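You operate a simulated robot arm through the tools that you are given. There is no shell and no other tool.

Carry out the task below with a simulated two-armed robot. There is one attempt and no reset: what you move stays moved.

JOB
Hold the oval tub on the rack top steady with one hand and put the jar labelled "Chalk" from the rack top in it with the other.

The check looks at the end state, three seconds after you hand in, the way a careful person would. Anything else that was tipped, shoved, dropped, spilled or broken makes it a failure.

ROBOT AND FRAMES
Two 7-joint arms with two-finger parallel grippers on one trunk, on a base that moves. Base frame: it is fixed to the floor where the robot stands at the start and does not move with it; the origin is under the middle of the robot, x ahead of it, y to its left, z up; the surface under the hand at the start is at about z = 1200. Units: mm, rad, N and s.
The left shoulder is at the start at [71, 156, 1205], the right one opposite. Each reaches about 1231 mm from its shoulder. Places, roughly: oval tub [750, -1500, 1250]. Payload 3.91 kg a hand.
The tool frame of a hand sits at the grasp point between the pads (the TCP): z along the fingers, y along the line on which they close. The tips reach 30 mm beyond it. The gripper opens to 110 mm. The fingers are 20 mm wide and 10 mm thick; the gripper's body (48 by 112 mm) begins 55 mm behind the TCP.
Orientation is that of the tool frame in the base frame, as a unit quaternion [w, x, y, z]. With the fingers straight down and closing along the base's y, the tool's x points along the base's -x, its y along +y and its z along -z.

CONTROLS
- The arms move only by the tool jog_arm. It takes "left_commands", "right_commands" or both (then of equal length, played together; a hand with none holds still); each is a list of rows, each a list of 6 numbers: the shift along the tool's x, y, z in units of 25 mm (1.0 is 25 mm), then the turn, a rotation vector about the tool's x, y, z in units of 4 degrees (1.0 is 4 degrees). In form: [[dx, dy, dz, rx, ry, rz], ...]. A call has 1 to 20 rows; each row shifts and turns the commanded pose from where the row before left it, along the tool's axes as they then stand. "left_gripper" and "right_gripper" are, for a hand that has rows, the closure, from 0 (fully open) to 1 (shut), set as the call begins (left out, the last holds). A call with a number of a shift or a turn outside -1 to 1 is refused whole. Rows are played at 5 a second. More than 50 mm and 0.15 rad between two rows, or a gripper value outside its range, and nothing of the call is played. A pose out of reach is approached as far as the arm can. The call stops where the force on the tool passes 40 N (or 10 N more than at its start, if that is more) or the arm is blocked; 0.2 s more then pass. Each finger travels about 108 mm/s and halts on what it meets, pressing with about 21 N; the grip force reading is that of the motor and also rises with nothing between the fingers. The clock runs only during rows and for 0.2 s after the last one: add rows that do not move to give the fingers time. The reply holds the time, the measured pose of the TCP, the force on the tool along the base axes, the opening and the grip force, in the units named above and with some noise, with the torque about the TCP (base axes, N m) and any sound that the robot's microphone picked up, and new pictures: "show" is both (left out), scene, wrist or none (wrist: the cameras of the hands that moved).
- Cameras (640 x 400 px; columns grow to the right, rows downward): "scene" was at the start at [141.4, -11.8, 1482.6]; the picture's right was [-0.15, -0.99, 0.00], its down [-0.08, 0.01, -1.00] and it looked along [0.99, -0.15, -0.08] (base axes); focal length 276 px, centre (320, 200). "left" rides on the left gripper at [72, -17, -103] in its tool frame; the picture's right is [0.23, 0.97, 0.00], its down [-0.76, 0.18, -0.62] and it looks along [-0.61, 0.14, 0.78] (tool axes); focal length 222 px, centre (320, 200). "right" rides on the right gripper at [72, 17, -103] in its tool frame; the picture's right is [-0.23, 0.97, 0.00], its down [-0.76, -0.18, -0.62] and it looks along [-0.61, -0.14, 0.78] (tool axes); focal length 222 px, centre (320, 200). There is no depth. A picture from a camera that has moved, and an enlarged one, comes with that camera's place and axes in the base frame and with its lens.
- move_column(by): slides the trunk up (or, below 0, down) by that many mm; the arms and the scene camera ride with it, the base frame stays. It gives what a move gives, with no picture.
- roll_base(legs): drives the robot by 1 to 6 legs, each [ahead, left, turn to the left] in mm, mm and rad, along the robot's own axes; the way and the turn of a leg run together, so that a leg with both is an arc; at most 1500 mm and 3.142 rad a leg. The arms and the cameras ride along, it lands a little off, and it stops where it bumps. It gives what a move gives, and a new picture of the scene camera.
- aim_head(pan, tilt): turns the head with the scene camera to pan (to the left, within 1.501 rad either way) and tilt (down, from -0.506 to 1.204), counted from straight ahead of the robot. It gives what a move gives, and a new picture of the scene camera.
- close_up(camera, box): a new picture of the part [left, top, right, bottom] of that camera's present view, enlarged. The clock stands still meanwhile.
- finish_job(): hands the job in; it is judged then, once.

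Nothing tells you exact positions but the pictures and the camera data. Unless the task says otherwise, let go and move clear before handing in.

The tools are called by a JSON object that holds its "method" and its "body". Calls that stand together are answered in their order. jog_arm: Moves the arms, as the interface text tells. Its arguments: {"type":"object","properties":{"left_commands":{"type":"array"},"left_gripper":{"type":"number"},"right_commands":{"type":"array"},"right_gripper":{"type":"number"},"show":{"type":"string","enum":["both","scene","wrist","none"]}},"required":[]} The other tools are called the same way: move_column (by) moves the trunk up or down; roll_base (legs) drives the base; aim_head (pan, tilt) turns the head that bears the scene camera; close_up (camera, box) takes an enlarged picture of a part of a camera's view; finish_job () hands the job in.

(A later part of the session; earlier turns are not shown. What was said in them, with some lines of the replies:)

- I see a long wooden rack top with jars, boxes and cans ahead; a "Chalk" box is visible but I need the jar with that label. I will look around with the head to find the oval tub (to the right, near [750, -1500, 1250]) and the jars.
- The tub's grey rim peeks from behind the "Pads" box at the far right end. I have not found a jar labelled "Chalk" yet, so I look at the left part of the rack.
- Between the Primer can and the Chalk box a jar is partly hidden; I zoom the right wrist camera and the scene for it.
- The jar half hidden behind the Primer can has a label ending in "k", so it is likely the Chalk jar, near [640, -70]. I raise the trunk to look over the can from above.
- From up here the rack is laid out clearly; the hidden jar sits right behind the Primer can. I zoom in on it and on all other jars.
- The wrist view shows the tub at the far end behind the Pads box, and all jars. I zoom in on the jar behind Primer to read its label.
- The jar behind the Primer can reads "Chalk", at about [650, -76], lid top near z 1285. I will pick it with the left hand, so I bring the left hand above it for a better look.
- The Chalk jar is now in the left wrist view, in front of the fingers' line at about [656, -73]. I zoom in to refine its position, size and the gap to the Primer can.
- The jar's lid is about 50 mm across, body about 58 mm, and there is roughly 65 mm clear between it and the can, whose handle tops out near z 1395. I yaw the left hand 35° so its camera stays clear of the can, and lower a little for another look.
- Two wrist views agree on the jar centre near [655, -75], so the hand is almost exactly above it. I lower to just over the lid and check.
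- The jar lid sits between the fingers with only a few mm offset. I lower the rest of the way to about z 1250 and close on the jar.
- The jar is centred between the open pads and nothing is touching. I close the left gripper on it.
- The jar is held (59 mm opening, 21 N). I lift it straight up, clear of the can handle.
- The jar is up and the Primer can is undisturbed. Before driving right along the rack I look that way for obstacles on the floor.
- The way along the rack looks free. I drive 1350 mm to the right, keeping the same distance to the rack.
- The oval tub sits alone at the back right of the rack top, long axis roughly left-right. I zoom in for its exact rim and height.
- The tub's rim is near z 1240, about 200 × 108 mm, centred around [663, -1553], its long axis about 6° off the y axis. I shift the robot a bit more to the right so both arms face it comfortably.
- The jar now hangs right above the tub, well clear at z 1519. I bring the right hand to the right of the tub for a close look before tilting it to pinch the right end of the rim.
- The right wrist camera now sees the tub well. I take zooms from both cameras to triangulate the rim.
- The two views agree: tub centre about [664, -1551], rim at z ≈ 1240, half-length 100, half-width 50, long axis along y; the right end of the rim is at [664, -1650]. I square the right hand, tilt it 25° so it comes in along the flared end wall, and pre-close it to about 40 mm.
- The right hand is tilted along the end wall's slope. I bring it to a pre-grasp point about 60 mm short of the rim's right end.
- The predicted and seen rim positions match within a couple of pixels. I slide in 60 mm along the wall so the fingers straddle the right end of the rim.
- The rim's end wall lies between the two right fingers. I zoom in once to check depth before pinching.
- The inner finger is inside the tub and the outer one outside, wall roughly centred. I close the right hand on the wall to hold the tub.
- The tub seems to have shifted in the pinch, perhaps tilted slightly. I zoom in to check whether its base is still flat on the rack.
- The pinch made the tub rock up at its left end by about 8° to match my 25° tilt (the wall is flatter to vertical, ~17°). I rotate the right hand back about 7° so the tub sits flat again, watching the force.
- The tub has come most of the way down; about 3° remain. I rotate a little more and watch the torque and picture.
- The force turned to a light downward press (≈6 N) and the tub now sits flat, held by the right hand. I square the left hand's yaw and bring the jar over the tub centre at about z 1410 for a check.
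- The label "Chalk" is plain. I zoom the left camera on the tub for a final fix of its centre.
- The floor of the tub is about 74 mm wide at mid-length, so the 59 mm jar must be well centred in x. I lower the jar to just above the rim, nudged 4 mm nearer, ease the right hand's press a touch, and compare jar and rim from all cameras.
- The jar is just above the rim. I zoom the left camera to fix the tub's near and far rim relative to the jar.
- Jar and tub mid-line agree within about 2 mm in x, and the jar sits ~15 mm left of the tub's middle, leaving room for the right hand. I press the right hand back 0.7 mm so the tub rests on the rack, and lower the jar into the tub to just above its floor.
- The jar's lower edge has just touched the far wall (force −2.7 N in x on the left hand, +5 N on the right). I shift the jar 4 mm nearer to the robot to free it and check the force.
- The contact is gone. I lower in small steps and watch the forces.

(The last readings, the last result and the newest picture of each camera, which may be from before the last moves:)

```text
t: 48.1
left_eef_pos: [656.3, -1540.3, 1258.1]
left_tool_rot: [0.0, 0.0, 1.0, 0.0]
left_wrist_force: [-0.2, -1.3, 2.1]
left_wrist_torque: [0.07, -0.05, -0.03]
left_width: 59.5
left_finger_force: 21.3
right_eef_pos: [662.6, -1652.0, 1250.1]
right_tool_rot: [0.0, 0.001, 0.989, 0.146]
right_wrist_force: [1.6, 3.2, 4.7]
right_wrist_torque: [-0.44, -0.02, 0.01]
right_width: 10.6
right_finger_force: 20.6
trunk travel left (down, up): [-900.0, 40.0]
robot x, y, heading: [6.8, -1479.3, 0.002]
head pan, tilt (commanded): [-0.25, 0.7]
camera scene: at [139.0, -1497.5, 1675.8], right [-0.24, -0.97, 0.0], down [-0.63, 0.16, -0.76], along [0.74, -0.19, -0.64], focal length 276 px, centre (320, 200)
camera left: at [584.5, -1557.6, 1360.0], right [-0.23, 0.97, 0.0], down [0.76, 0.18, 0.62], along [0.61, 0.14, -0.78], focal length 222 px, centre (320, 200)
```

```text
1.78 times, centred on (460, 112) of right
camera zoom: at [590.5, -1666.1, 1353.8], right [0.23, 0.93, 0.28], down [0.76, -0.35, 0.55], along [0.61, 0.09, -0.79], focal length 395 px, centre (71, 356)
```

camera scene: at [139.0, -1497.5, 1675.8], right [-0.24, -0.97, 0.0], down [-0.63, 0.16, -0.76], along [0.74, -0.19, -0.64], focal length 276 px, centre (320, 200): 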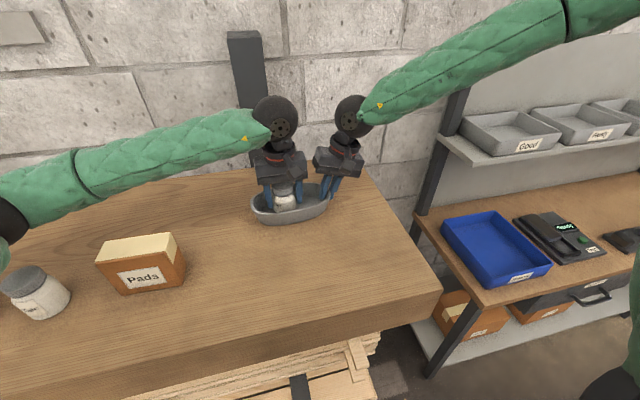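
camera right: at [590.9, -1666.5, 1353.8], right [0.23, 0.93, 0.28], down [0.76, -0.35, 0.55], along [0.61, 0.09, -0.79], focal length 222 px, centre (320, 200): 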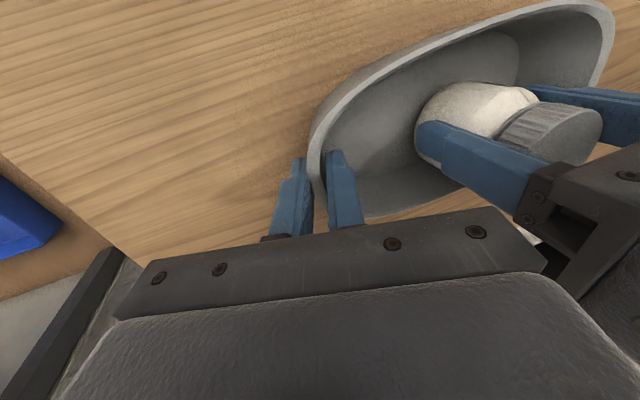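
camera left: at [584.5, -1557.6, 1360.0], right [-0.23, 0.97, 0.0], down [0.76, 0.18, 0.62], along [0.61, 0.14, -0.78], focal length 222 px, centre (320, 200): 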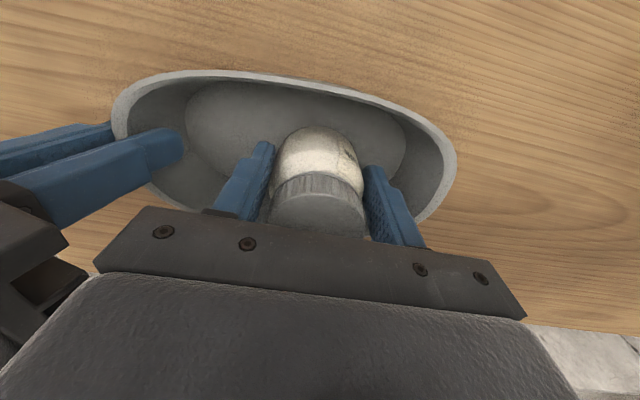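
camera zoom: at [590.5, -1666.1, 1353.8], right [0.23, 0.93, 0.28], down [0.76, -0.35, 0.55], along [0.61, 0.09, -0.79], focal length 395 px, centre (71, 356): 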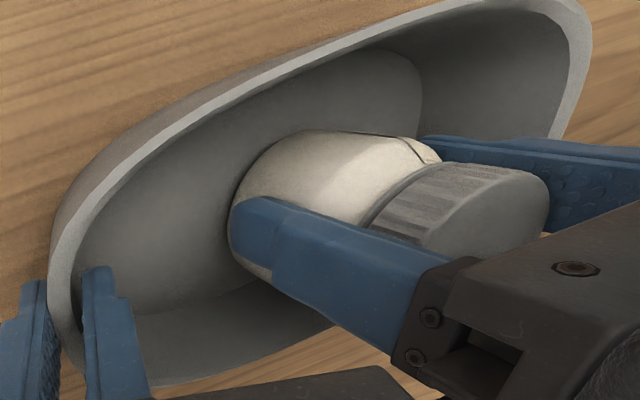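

The left hand now reads an upward push (≈3.6 N) with almost no sideways force, so the jar is touching the tub's floor. I lower 1.5 mm more to confirm it is seated.

{"method": "jog_arm", "body": {"left_commands": [[0, 0, 0.03, 0, 0, 0], [0, 0, 0.03, 0, 0, 0], [0, 0, 0, 0, 0, 0]], "show": "none"}}

```text
t: 49.0
left_eef_pos: [656.6, -1541.9, 1256.0]
left_tool_rot: [0.0, -0.001, 1.0, 0.001]
left_wrist_force: [-1.2, -2.5, 2.5]
left_wrist_torque: [0.04, 0.0, 0.01]
left_width: 59.2
left_finger_force: 21.3
right_eef_pos: [664.1, -1652.3, 1250.7]
right_tool_rot: [0.001, 0.0, 0.989, 0.146]
right_wrist_force: [1.8, 4.3, 3.5]
right_wrist_torque: [-0.37, -0.02, -0.09]
right_width: 11.0
right_finger_force: 20.8
trunk travel left (down, up): [-900.0, 40.0]
robot x, y, heading: [6.4, -1481.9, 0.003]
head pan, tilt (commanded): [-0.25, 0.7]
```

Force rises only slowly, so the tub's left end may be settling down. I go another 1.5 mm.

{"method": "jog_arm", "body": {"left_commands": [[0, 0, 0.03, 0, 0, 0], [0, 0, 0.03, 0, 0, 0], [0, 0, 0, 0, 0, 0]], "show": "none"}}

{"method": "close_up", "body": {"camera": "scene", "box": [240, 150, 352, 220]}}

```text
t: 49.8
left_eef_pos: [655.6, -1539.3, 1255.3]
left_tool_rot: [0.0, 0.0, 1.0, 0.0]
left_wrist_force: [0.0, -1.2, 13.6]
left_wrist_torque: [0.09, -0.13, -0.08]
left_width: 59.6
left_finger_force: 21.2
right_eef_pos: [662.9, -1652.5, 1250.3]
right_tool_rot: [-0.001, 0.0, 0.989, 0.147]
right_wrist_force: [3.3, 5.6, -0.7]
right_wrist_torque: [-0.41, -0.08, -0.14]
right_width: 11.4
right_finger_force: 21.0
trunk travel left (down, up): [-900.0, 40.0]
robot x, y, heading: [5.8, -1479.4, 0.004]
head pan, tilt (commanded): [-0.25, 0.7]
```

```text
5.71 times, centred on (296, 185) of scene
camera zoom: at [138.6, -1497.1, 1676.0], right [-0.24, -0.97, 0.0], down [-0.62, 0.16, -0.76], along [0.74, -0.19, -0.64], focal length 1578 px, centre (457, 286)
```

zoom: 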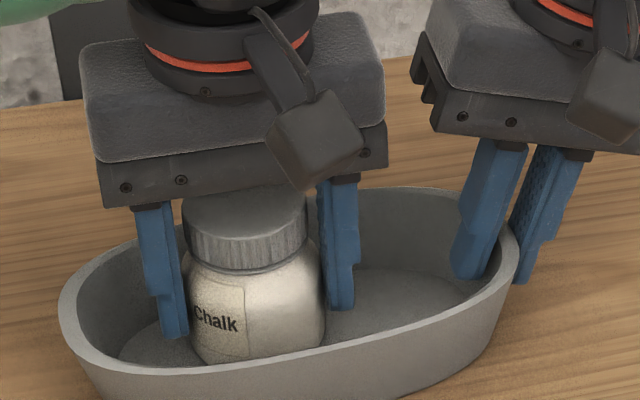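

The push jumped to 13.6 N: the jar stands firmly on the tub floor and the tub is flat. I relieve the press by 0.5 mm, then open the left fingers only to about 76 mm to release without touching the tub walls.

{"method": "jog_arm", "body": {"left_commands": [[0, 0, -0.025, 0, 0, 0], [0, 0, 0, 0, 0, 0]], "show": "none"}}

{"method": "jog_arm", "body": {"left_commands": [[0, 0, 0, 0, 0, 0], [0, 0, 0, 0, 0, 0], [0, 0, 0, 0, 0, 0], [0, 0, 0, 0, 0, 0]], "left_gripper": 0.31, "show": "both"}}

{"method": "close_up", "body": {"camera": "scene", "box": [240, 150, 352, 220]}}

{"method": "close_up", "body": {"camera": "right", "box": [280, 0, 640, 225]}}

```text
t: 50.4
left_eef_pos: [657.4, -1541.0, 1255.6]
left_tool_rot: [0.0, -0.001, 1.0, 0.0]
left_wrist_force: [0.6, -0.1, 14.4]
left_wrist_torque: [0.06, -0.17, -0.03]
left_width: 59.4
left_finger_force: 21.1
right_eef_pos: [662.9, -1652.6, 1250.6]
right_tool_rot: [0.001, -0.001, 0.989, 0.147]
right_wrist_force: [2.1, 3.8, -0.5]
right_wrist_torque: [-0.45, -0.03, -0.14]
right_width: 11.1
right_finger_force: 21.1
trunk travel left (down, up): [-900.0, 40.0]
robot x, y, heading: [7.2, -1479.4, 0.004]
head pan, tilt (commanded): [-0.25, 0.7]
```

```text
t: 51.4
left_eef_pos: [656.3, -1541.3, 1254.3]
left_tool_rot: [0.0, 0.0, 1.0, 0.0]
left_wrist_force: [0.2, -0.1, 0.3]
left_wrist_torque: [-0.01, 0.0, 0.01]
left_width: 76.0
left_finger_force: 0.0
right_eef_pos: [663.0, -1652.3, 1250.8]
right_tool_rot: [0.0, 0.0, 0.989, 0.147]
right_wrist_force: [-2.1, -1.5, 4.1]
right_wrist_torque: [-0.33, 0.14, 0.01]
right_width: 10.6
right_finger_force: 20.6
trunk travel left (down, up): [-900.0, 40.0]
robot x, y, heading: [5.5, -1479.8, 0.005]
head pan, tilt (commanded): [-0.25, 0.7]
camera scene: at [138.8, -1497.9, 1675.8], right [-0.24, -0.97, 0.0], down [-0.62, 0.16, -0.76], along [0.74, -0.19, -0.64], focal length 276 px, centre (320, 200)
camera left: at [584.4, -1558.2, 1356.9], right [-0.23, 0.97, 0.0], down [0.76, 0.18, 0.62], along [0.61, 0.14, -0.78], focal length 222 px, centre (320, 200)
```

scene: 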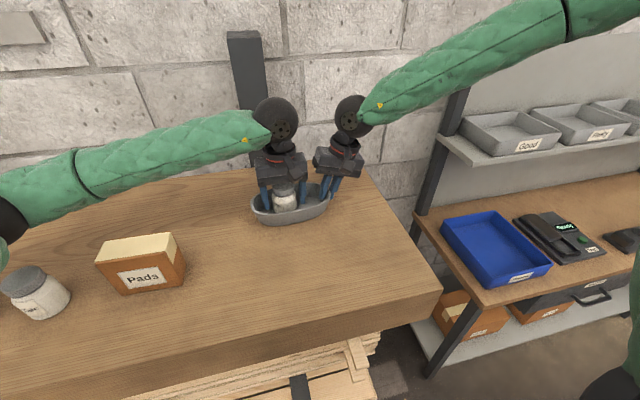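
left: 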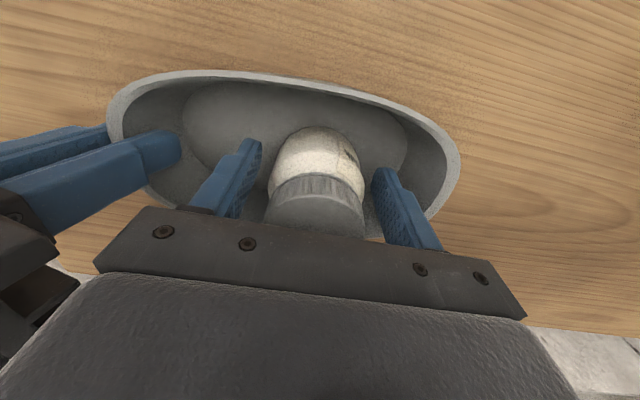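

```text
5.71 times, centred on (296, 185) of scene
camera zoom: at [138.8, -1497.9, 1675.8], right [-0.24, -0.97, 0.0], down [-0.62, 0.16, -0.76], along [0.74, -0.19, -0.64], focal length 1578 px, centre (457, 286)
```

zoom: 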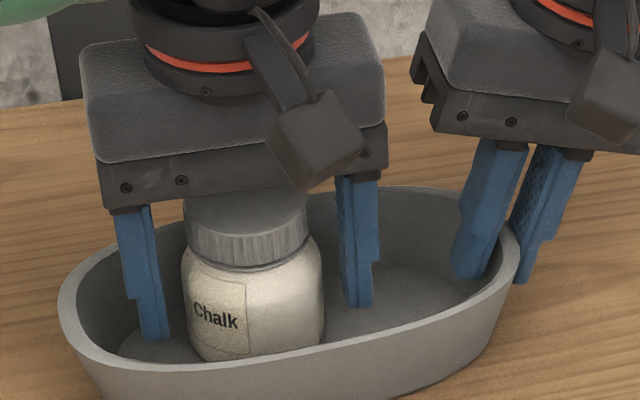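

```text
1.78 times, centred on (460, 112) of right
camera zoom: at [590.3, -1666.6, 1353.8], right [0.23, 0.93, 0.28], down [0.76, -0.35, 0.55], along [0.61, 0.09, -0.79], focal length 395 px, centre (71, 356)
```

zoom: 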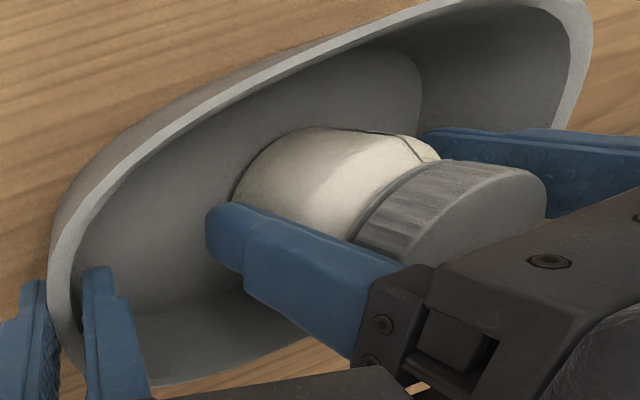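

The jar stands upright in the tub and the left hand is free of it (76 mm open, zero force). I lift the left hand straight up while the right still holds the tub.

{"method": "jog_arm", "body": {"left_commands": [[0, 0, -0.3, 0, 0, 0], [0, 0, -0.5, 0, 0, 0], [0, 0, -0.7, 0, 0, 0], [0, 0, -0.8, 0, 0, 0], [0, 0, -0.8, 0, 0, 0], [0, 0, -0.8, 0, 0, 0], [0, 0, -0.8, 0, 0, 0], [0, 0, -0.8, 0, 0, 0], [0, 0, -0.8, 0, 0, 0], [0, 0, -0.8, 0, 0, 0], [0, 0, -0.8, 0, 0, 0]], "show": "both"}}

{"method": "close_up", "body": {"camera": "scene", "box": [240, 150, 352, 220]}}

{"method": "close_up", "body": {"camera": "right", "box": [280, 0, 640, 225]}}

```text
t: 53.8
left_eef_pos: [657.7, -1540.0, 1452.0]
left_tool_rot: [0.0, -0.001, 1.0, 0.0]
left_wrist_force: [-1.4, -0.3, 0.0]
left_wrist_torque: [0.01, -0.01, 0.0]
left_width: 75.8
left_finger_force: 0.0
right_eef_pos: [663.6, -1653.5, 1250.4]
right_tool_rot: [0.0, 0.0, 0.989, 0.145]
right_wrist_force: [-1.8, -1.2, 2.6]
right_wrist_torque: [-0.34, 0.13, 0.04]
right_width: 10.9
right_finger_force: 21.5
trunk travel left (down, up): [-900.0, 40.0]
robot x, y, heading: [6.8, -1479.5, 0.005]
head pan, tilt (commanded): [-0.25, 0.7]
camera scene: at [138.9, -1498.0, 1675.8], right [-0.24, -0.97, 0.0], down [-0.62, 0.16, -0.76], along [0.74, -0.19, -0.64], focal length 276 px, centre (320, 200)
camera left: at [584.7, -1557.8, 1555.0], right [-0.23, 0.97, 0.0], down [0.76, 0.18, 0.62], along [0.61, 0.14, -0.78], focal length 222 px, centre (320, 200)
```

scene: 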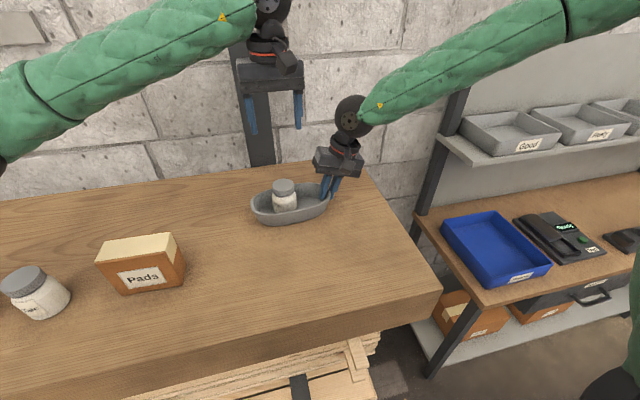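
left: 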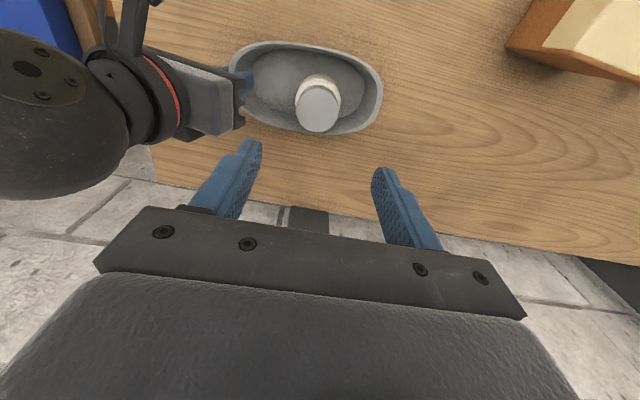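

```text
5.71 times, centred on (296, 185) of scene
camera zoom: at [138.9, -1498.0, 1675.8], right [-0.24, -0.97, 0.0], down [-0.62, 0.16, -0.76], along [0.74, -0.19, -0.64], focal length 1578 px, centre (457, 286)
```

zoom: 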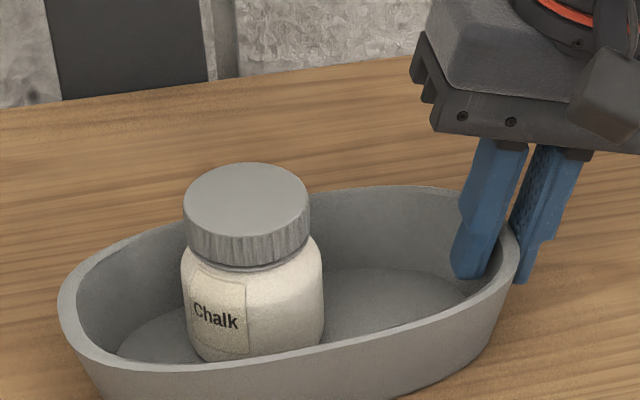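

```text
1.78 times, centred on (460, 112) of right
camera zoom: at [590.4, -1666.5, 1353.8], right [0.23, 0.93, 0.28], down [0.76, -0.35, 0.55], along [0.61, 0.09, -0.79], focal length 395 px, centre (71, 356)
```

zoom: 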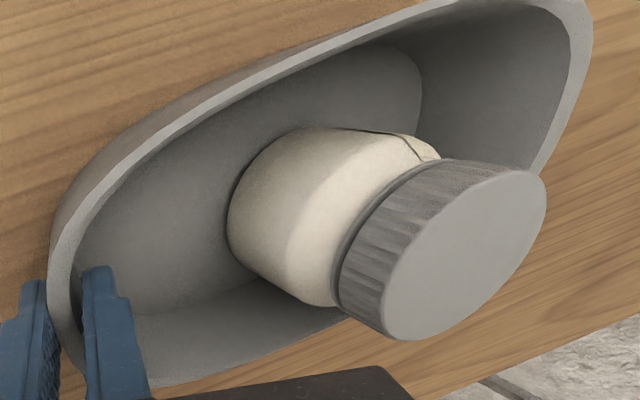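

The jar stands upright in the tub and stays put. Now I open the right hand to about 35 mm to let go of the tub wall.

{"method": "jog_arm", "body": {"right_commands": [[0, 0, 0, 0, 0, 0], [0, 0, 0, 0, 0, 0], [0, 0, 0, 0, 0, 0], [0, 0, 0, 0, 0, 0]], "right_gripper": 0.68, "show": "both"}}

{"method": "close_up", "body": {"camera": "scene", "box": [240, 150, 352, 220]}}

```text
t: 54.8
left_eef_pos: [657.1, -1541.5, 1451.9]
left_tool_rot: [-0.001, 0.0, 1.0, 0.001]
left_wrist_force: [-0.8, -0.3, 0.8]
left_wrist_torque: [0.0, 0.02, -0.03]
left_width: 75.7
left_finger_force: 0.1
right_eef_pos: [662.7, -1653.5, 1250.2]
right_tool_rot: [0.0, 0.0, 0.989, 0.145]
right_wrist_force: [-0.4, -0.1, -0.1]
right_wrist_torque: [-0.02, 0.02, 0.04]
right_width: 35.0
right_finger_force: 0.1
trunk travel left (down, up): [-900.0, 40.0]
robot x, y, heading: [1.4, -1477.6, 0.002]
head pan, tilt (commanded): [-0.25, 0.7]
camera scene: at [139.4, -1497.9, 1675.8], right [-0.24, -0.97, 0.0], down [-0.63, 0.16, -0.76], along [0.74, -0.19, -0.64], focal length 276 px, centre (320, 200)
camera right: at [590.8, -1666.5, 1353.6], right [0.23, 0.93, 0.28], down [0.76, -0.35, 0.54], along [0.61, 0.09, -0.79], focal length 222 px, centre (320, 200)
```

scene: 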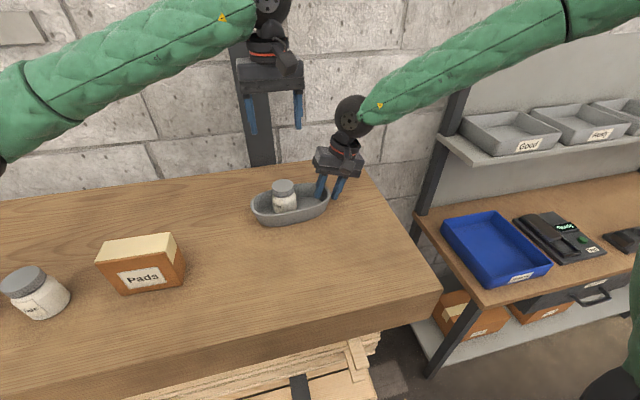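
right: 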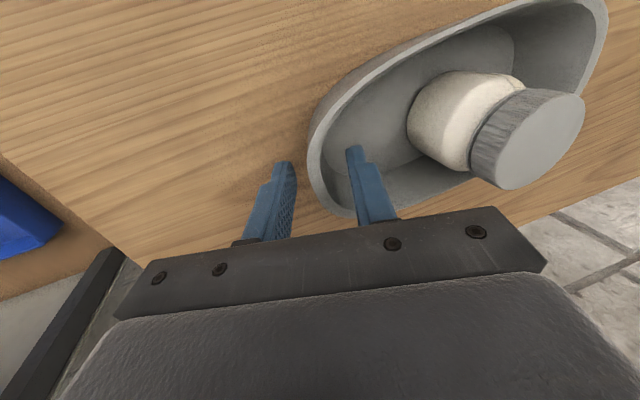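

```text
5.71 times, centred on (296, 185) of scene
camera zoom: at [139.4, -1497.9, 1675.8], right [-0.24, -0.97, 0.0], down [-0.63, 0.16, -0.76], along [0.74, -0.19, -0.64], focal length 1578 px, centre (457, 286)
```

zoom: 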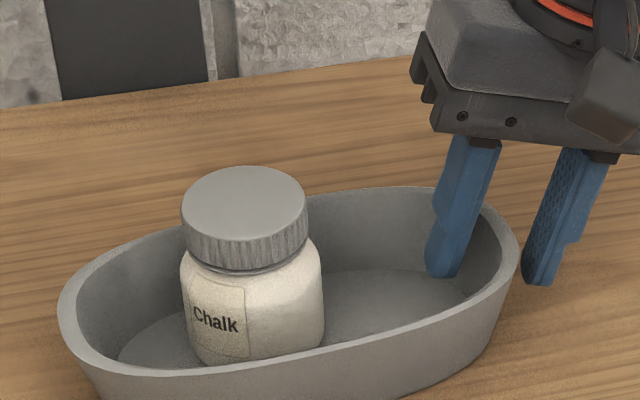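

Both hands are free of tub and jar. I back the right hand out along the wall's slope and up, and raise the left hand further.

{"method": "jog_arm", "body": {"right_commands": [[0, 0, -0.3, 0, 0, 0], [0, 0, -0.5, 0, 0, 0], [0, 0, -0.7, 0, 0, 0], [0, 0, -0.8, 0, 0, 0], [0, 0, -0.8, 0, 0, 0], [0, 0, -0.8, 0, 0, 0], [0, 0, -0.8, 0, 0, 0], [0, 0, -0.8, 0, 0, 0], [0, 0, -0.8, 0, 0, 0], [0, 0, -0.8, 0, 0, 0]], "left_commands": [[0, 0, -0.3, 0, 0, 0], [0, 0, -0.4, 0, 0, 0], [0, 0.3, -0.4, 0, 0, 0], [0, 0.3, -0.4, 0, 0, 0], [0, 0.3, -0.4, 0, 0, 0], [0, 0.3, -0.4, 0, 0, 0], [0, 0.3, -0.4, 0, 0, 0], [0, 0.3, -0.4, 0, 0, 0], [0, 0.3, -0.4, 0, 0, 0], [0, 0.3, -0.4, 0, 0, 0]], "show": "both"}}

{"method": "close_up", "body": {"camera": "scene", "box": [220, 140, 380, 240]}}

```text
t: 57.0
left_eef_pos: [656.3, -1480.5, 1551.1]
left_tool_rot: [0.0, 0.0, 1.0, 0.001]
left_wrist_force: [-0.1, 0.7, -0.2]
left_wrist_torque: [0.02, -0.01, -0.01]
left_width: 75.9
left_finger_force: 0.2
right_eef_pos: [661.7, -1703.0, 1421.5]
right_tool_rot: [0.0, -0.001, 0.989, 0.146]
right_wrist_force: [0.2, -0.5, -0.2]
right_wrist_torque: [-0.01, -0.02, -0.01]
right_width: 35.3
right_finger_force: 0.0
trunk travel left (down, up): [-900.0, 40.0]
robot x, y, heading: [4.2, -1479.5, 0.005]
head pan, tilt (commanded): [-0.25, 0.7]
camera scene: at [138.0, -1497.6, 1675.9], right [-0.24, -0.97, 0.0], down [-0.62, 0.16, -0.77], along [0.74, -0.19, -0.64], focal length 276 px, centre (320, 200)
camera right: at [589.1, -1717.5, 1524.4], right [0.23, 0.93, 0.28], down [0.76, -0.35, 0.55], along [0.61, 0.09, -0.79], focal length 222 px, centre (320, 200)
camera left: at [583.8, -1497.5, 1652.8], right [-0.23, 0.97, 0.0], down [0.76, 0.18, 0.62], along [0.61, 0.14, -0.78], focal length 222 px, centre (320, 200)
```

scene: 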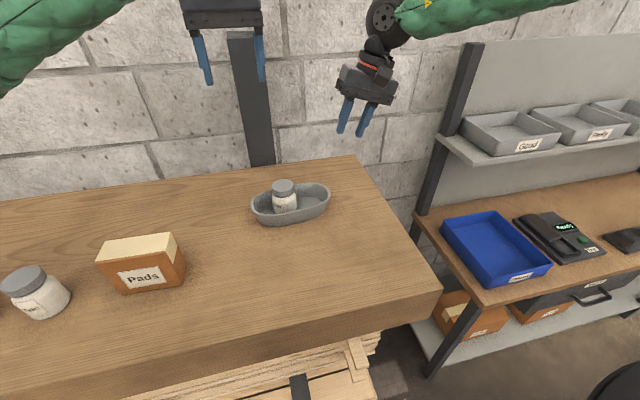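
right: 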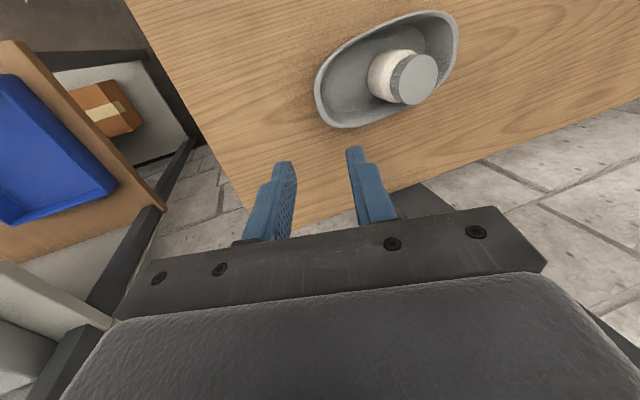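
left: 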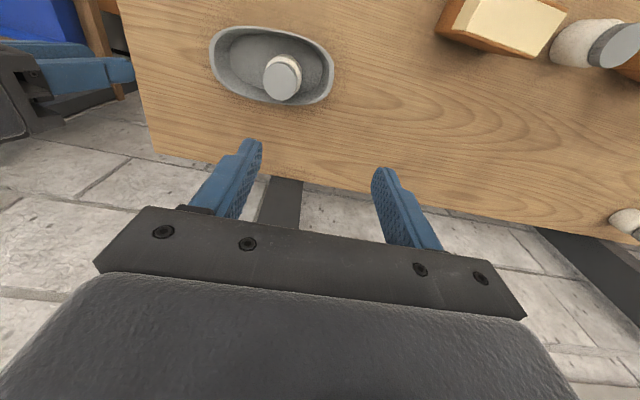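

```text
4.00 times, centred on (300, 190) of scene
camera zoom: at [138.0, -1497.6, 1675.9], right [-0.24, -0.97, 0.0], down [-0.62, 0.16, -0.77], along [0.74, -0.19, -0.64], focal length 1105 px, centre (400, 240)
```

zoom: 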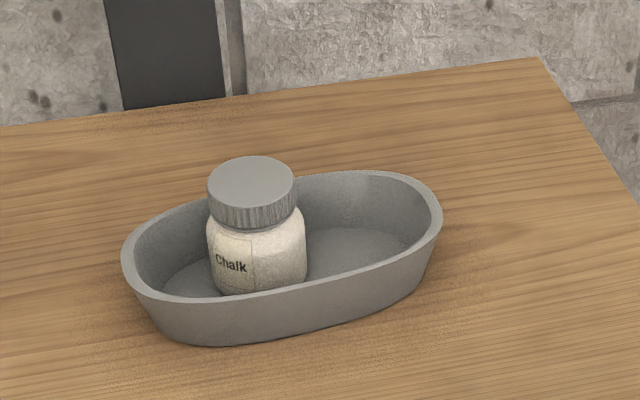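

The jar stands upright in the tub, the tub sits flat and both hands are clear. One last look along the rest of the rack before handing in.

{"method": "aim_head", "body": {"pan": 0.9, "tilt": 0.4}}

```text
t: 58.3
left_eef_pos: [657.3, -1481.3, 1550.0]
left_tool_rot: [0.0, 0.0, 1.0, 0.0]
left_wrist_force: [0.1, 0.1, 0.5]
left_wrist_torque: [0.01, 0.02, 0.01]
left_width: 75.7
left_finger_force: 0.2
right_eef_pos: [663.1, -1702.8, 1421.3]
right_tool_rot: [0.0, 0.0, 0.989, 0.146]
right_wrist_force: [0.1, 0.3, 0.3]
right_wrist_torque: [-0.01, 0.0, -0.02]
right_width: 35.2
right_finger_force: 0.0
trunk travel left (down, up): [-900.0, 40.0]
robot x, y, heading: [4.6, -1478.7, 0.002]
head pan, tilt (commanded): [0.901, 0.4]
camera scene: at [114.3, -1404.5, 1702.6], right [0.79, -0.62, 0.0], down [-0.24, -0.31, -0.92], along [0.57, 0.72, -0.39], focal length 276 px, centre (320, 200)
```

scene: 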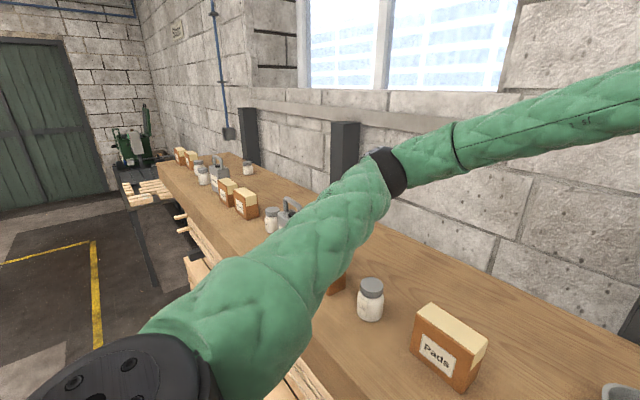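

Everything I can see on the rest of the rack still stands in place, the Chalk jar is in the tub, and both hands are clear. I hand the job in.

{"method": "finish_job", "body": {}}

```text
The job is handed in.
```

The jar labelled "Chalk" is standing upright in the oval tub. I held the tub with the right hand while the left hand lowered the jar in. Then I let go with both hands, moved them clear and handed the job in.

- **Tub tilted briefly:** when I first gripped the tub's right end, its left end lifted by about 8°. I rotated the hand back until the tub sat flat again. It ended up turned by a few degrees and shifted by about 5 mm.
- **Jar touched the wall:** on the way down the jar lightly touched the tub's far wall. I moved it 6 mm nearer and lowered it onto the floor of the tub.
- **Rest of the rack:** in the last look along the rack, everything in view was upright and in place. My own arm hid part of that view.
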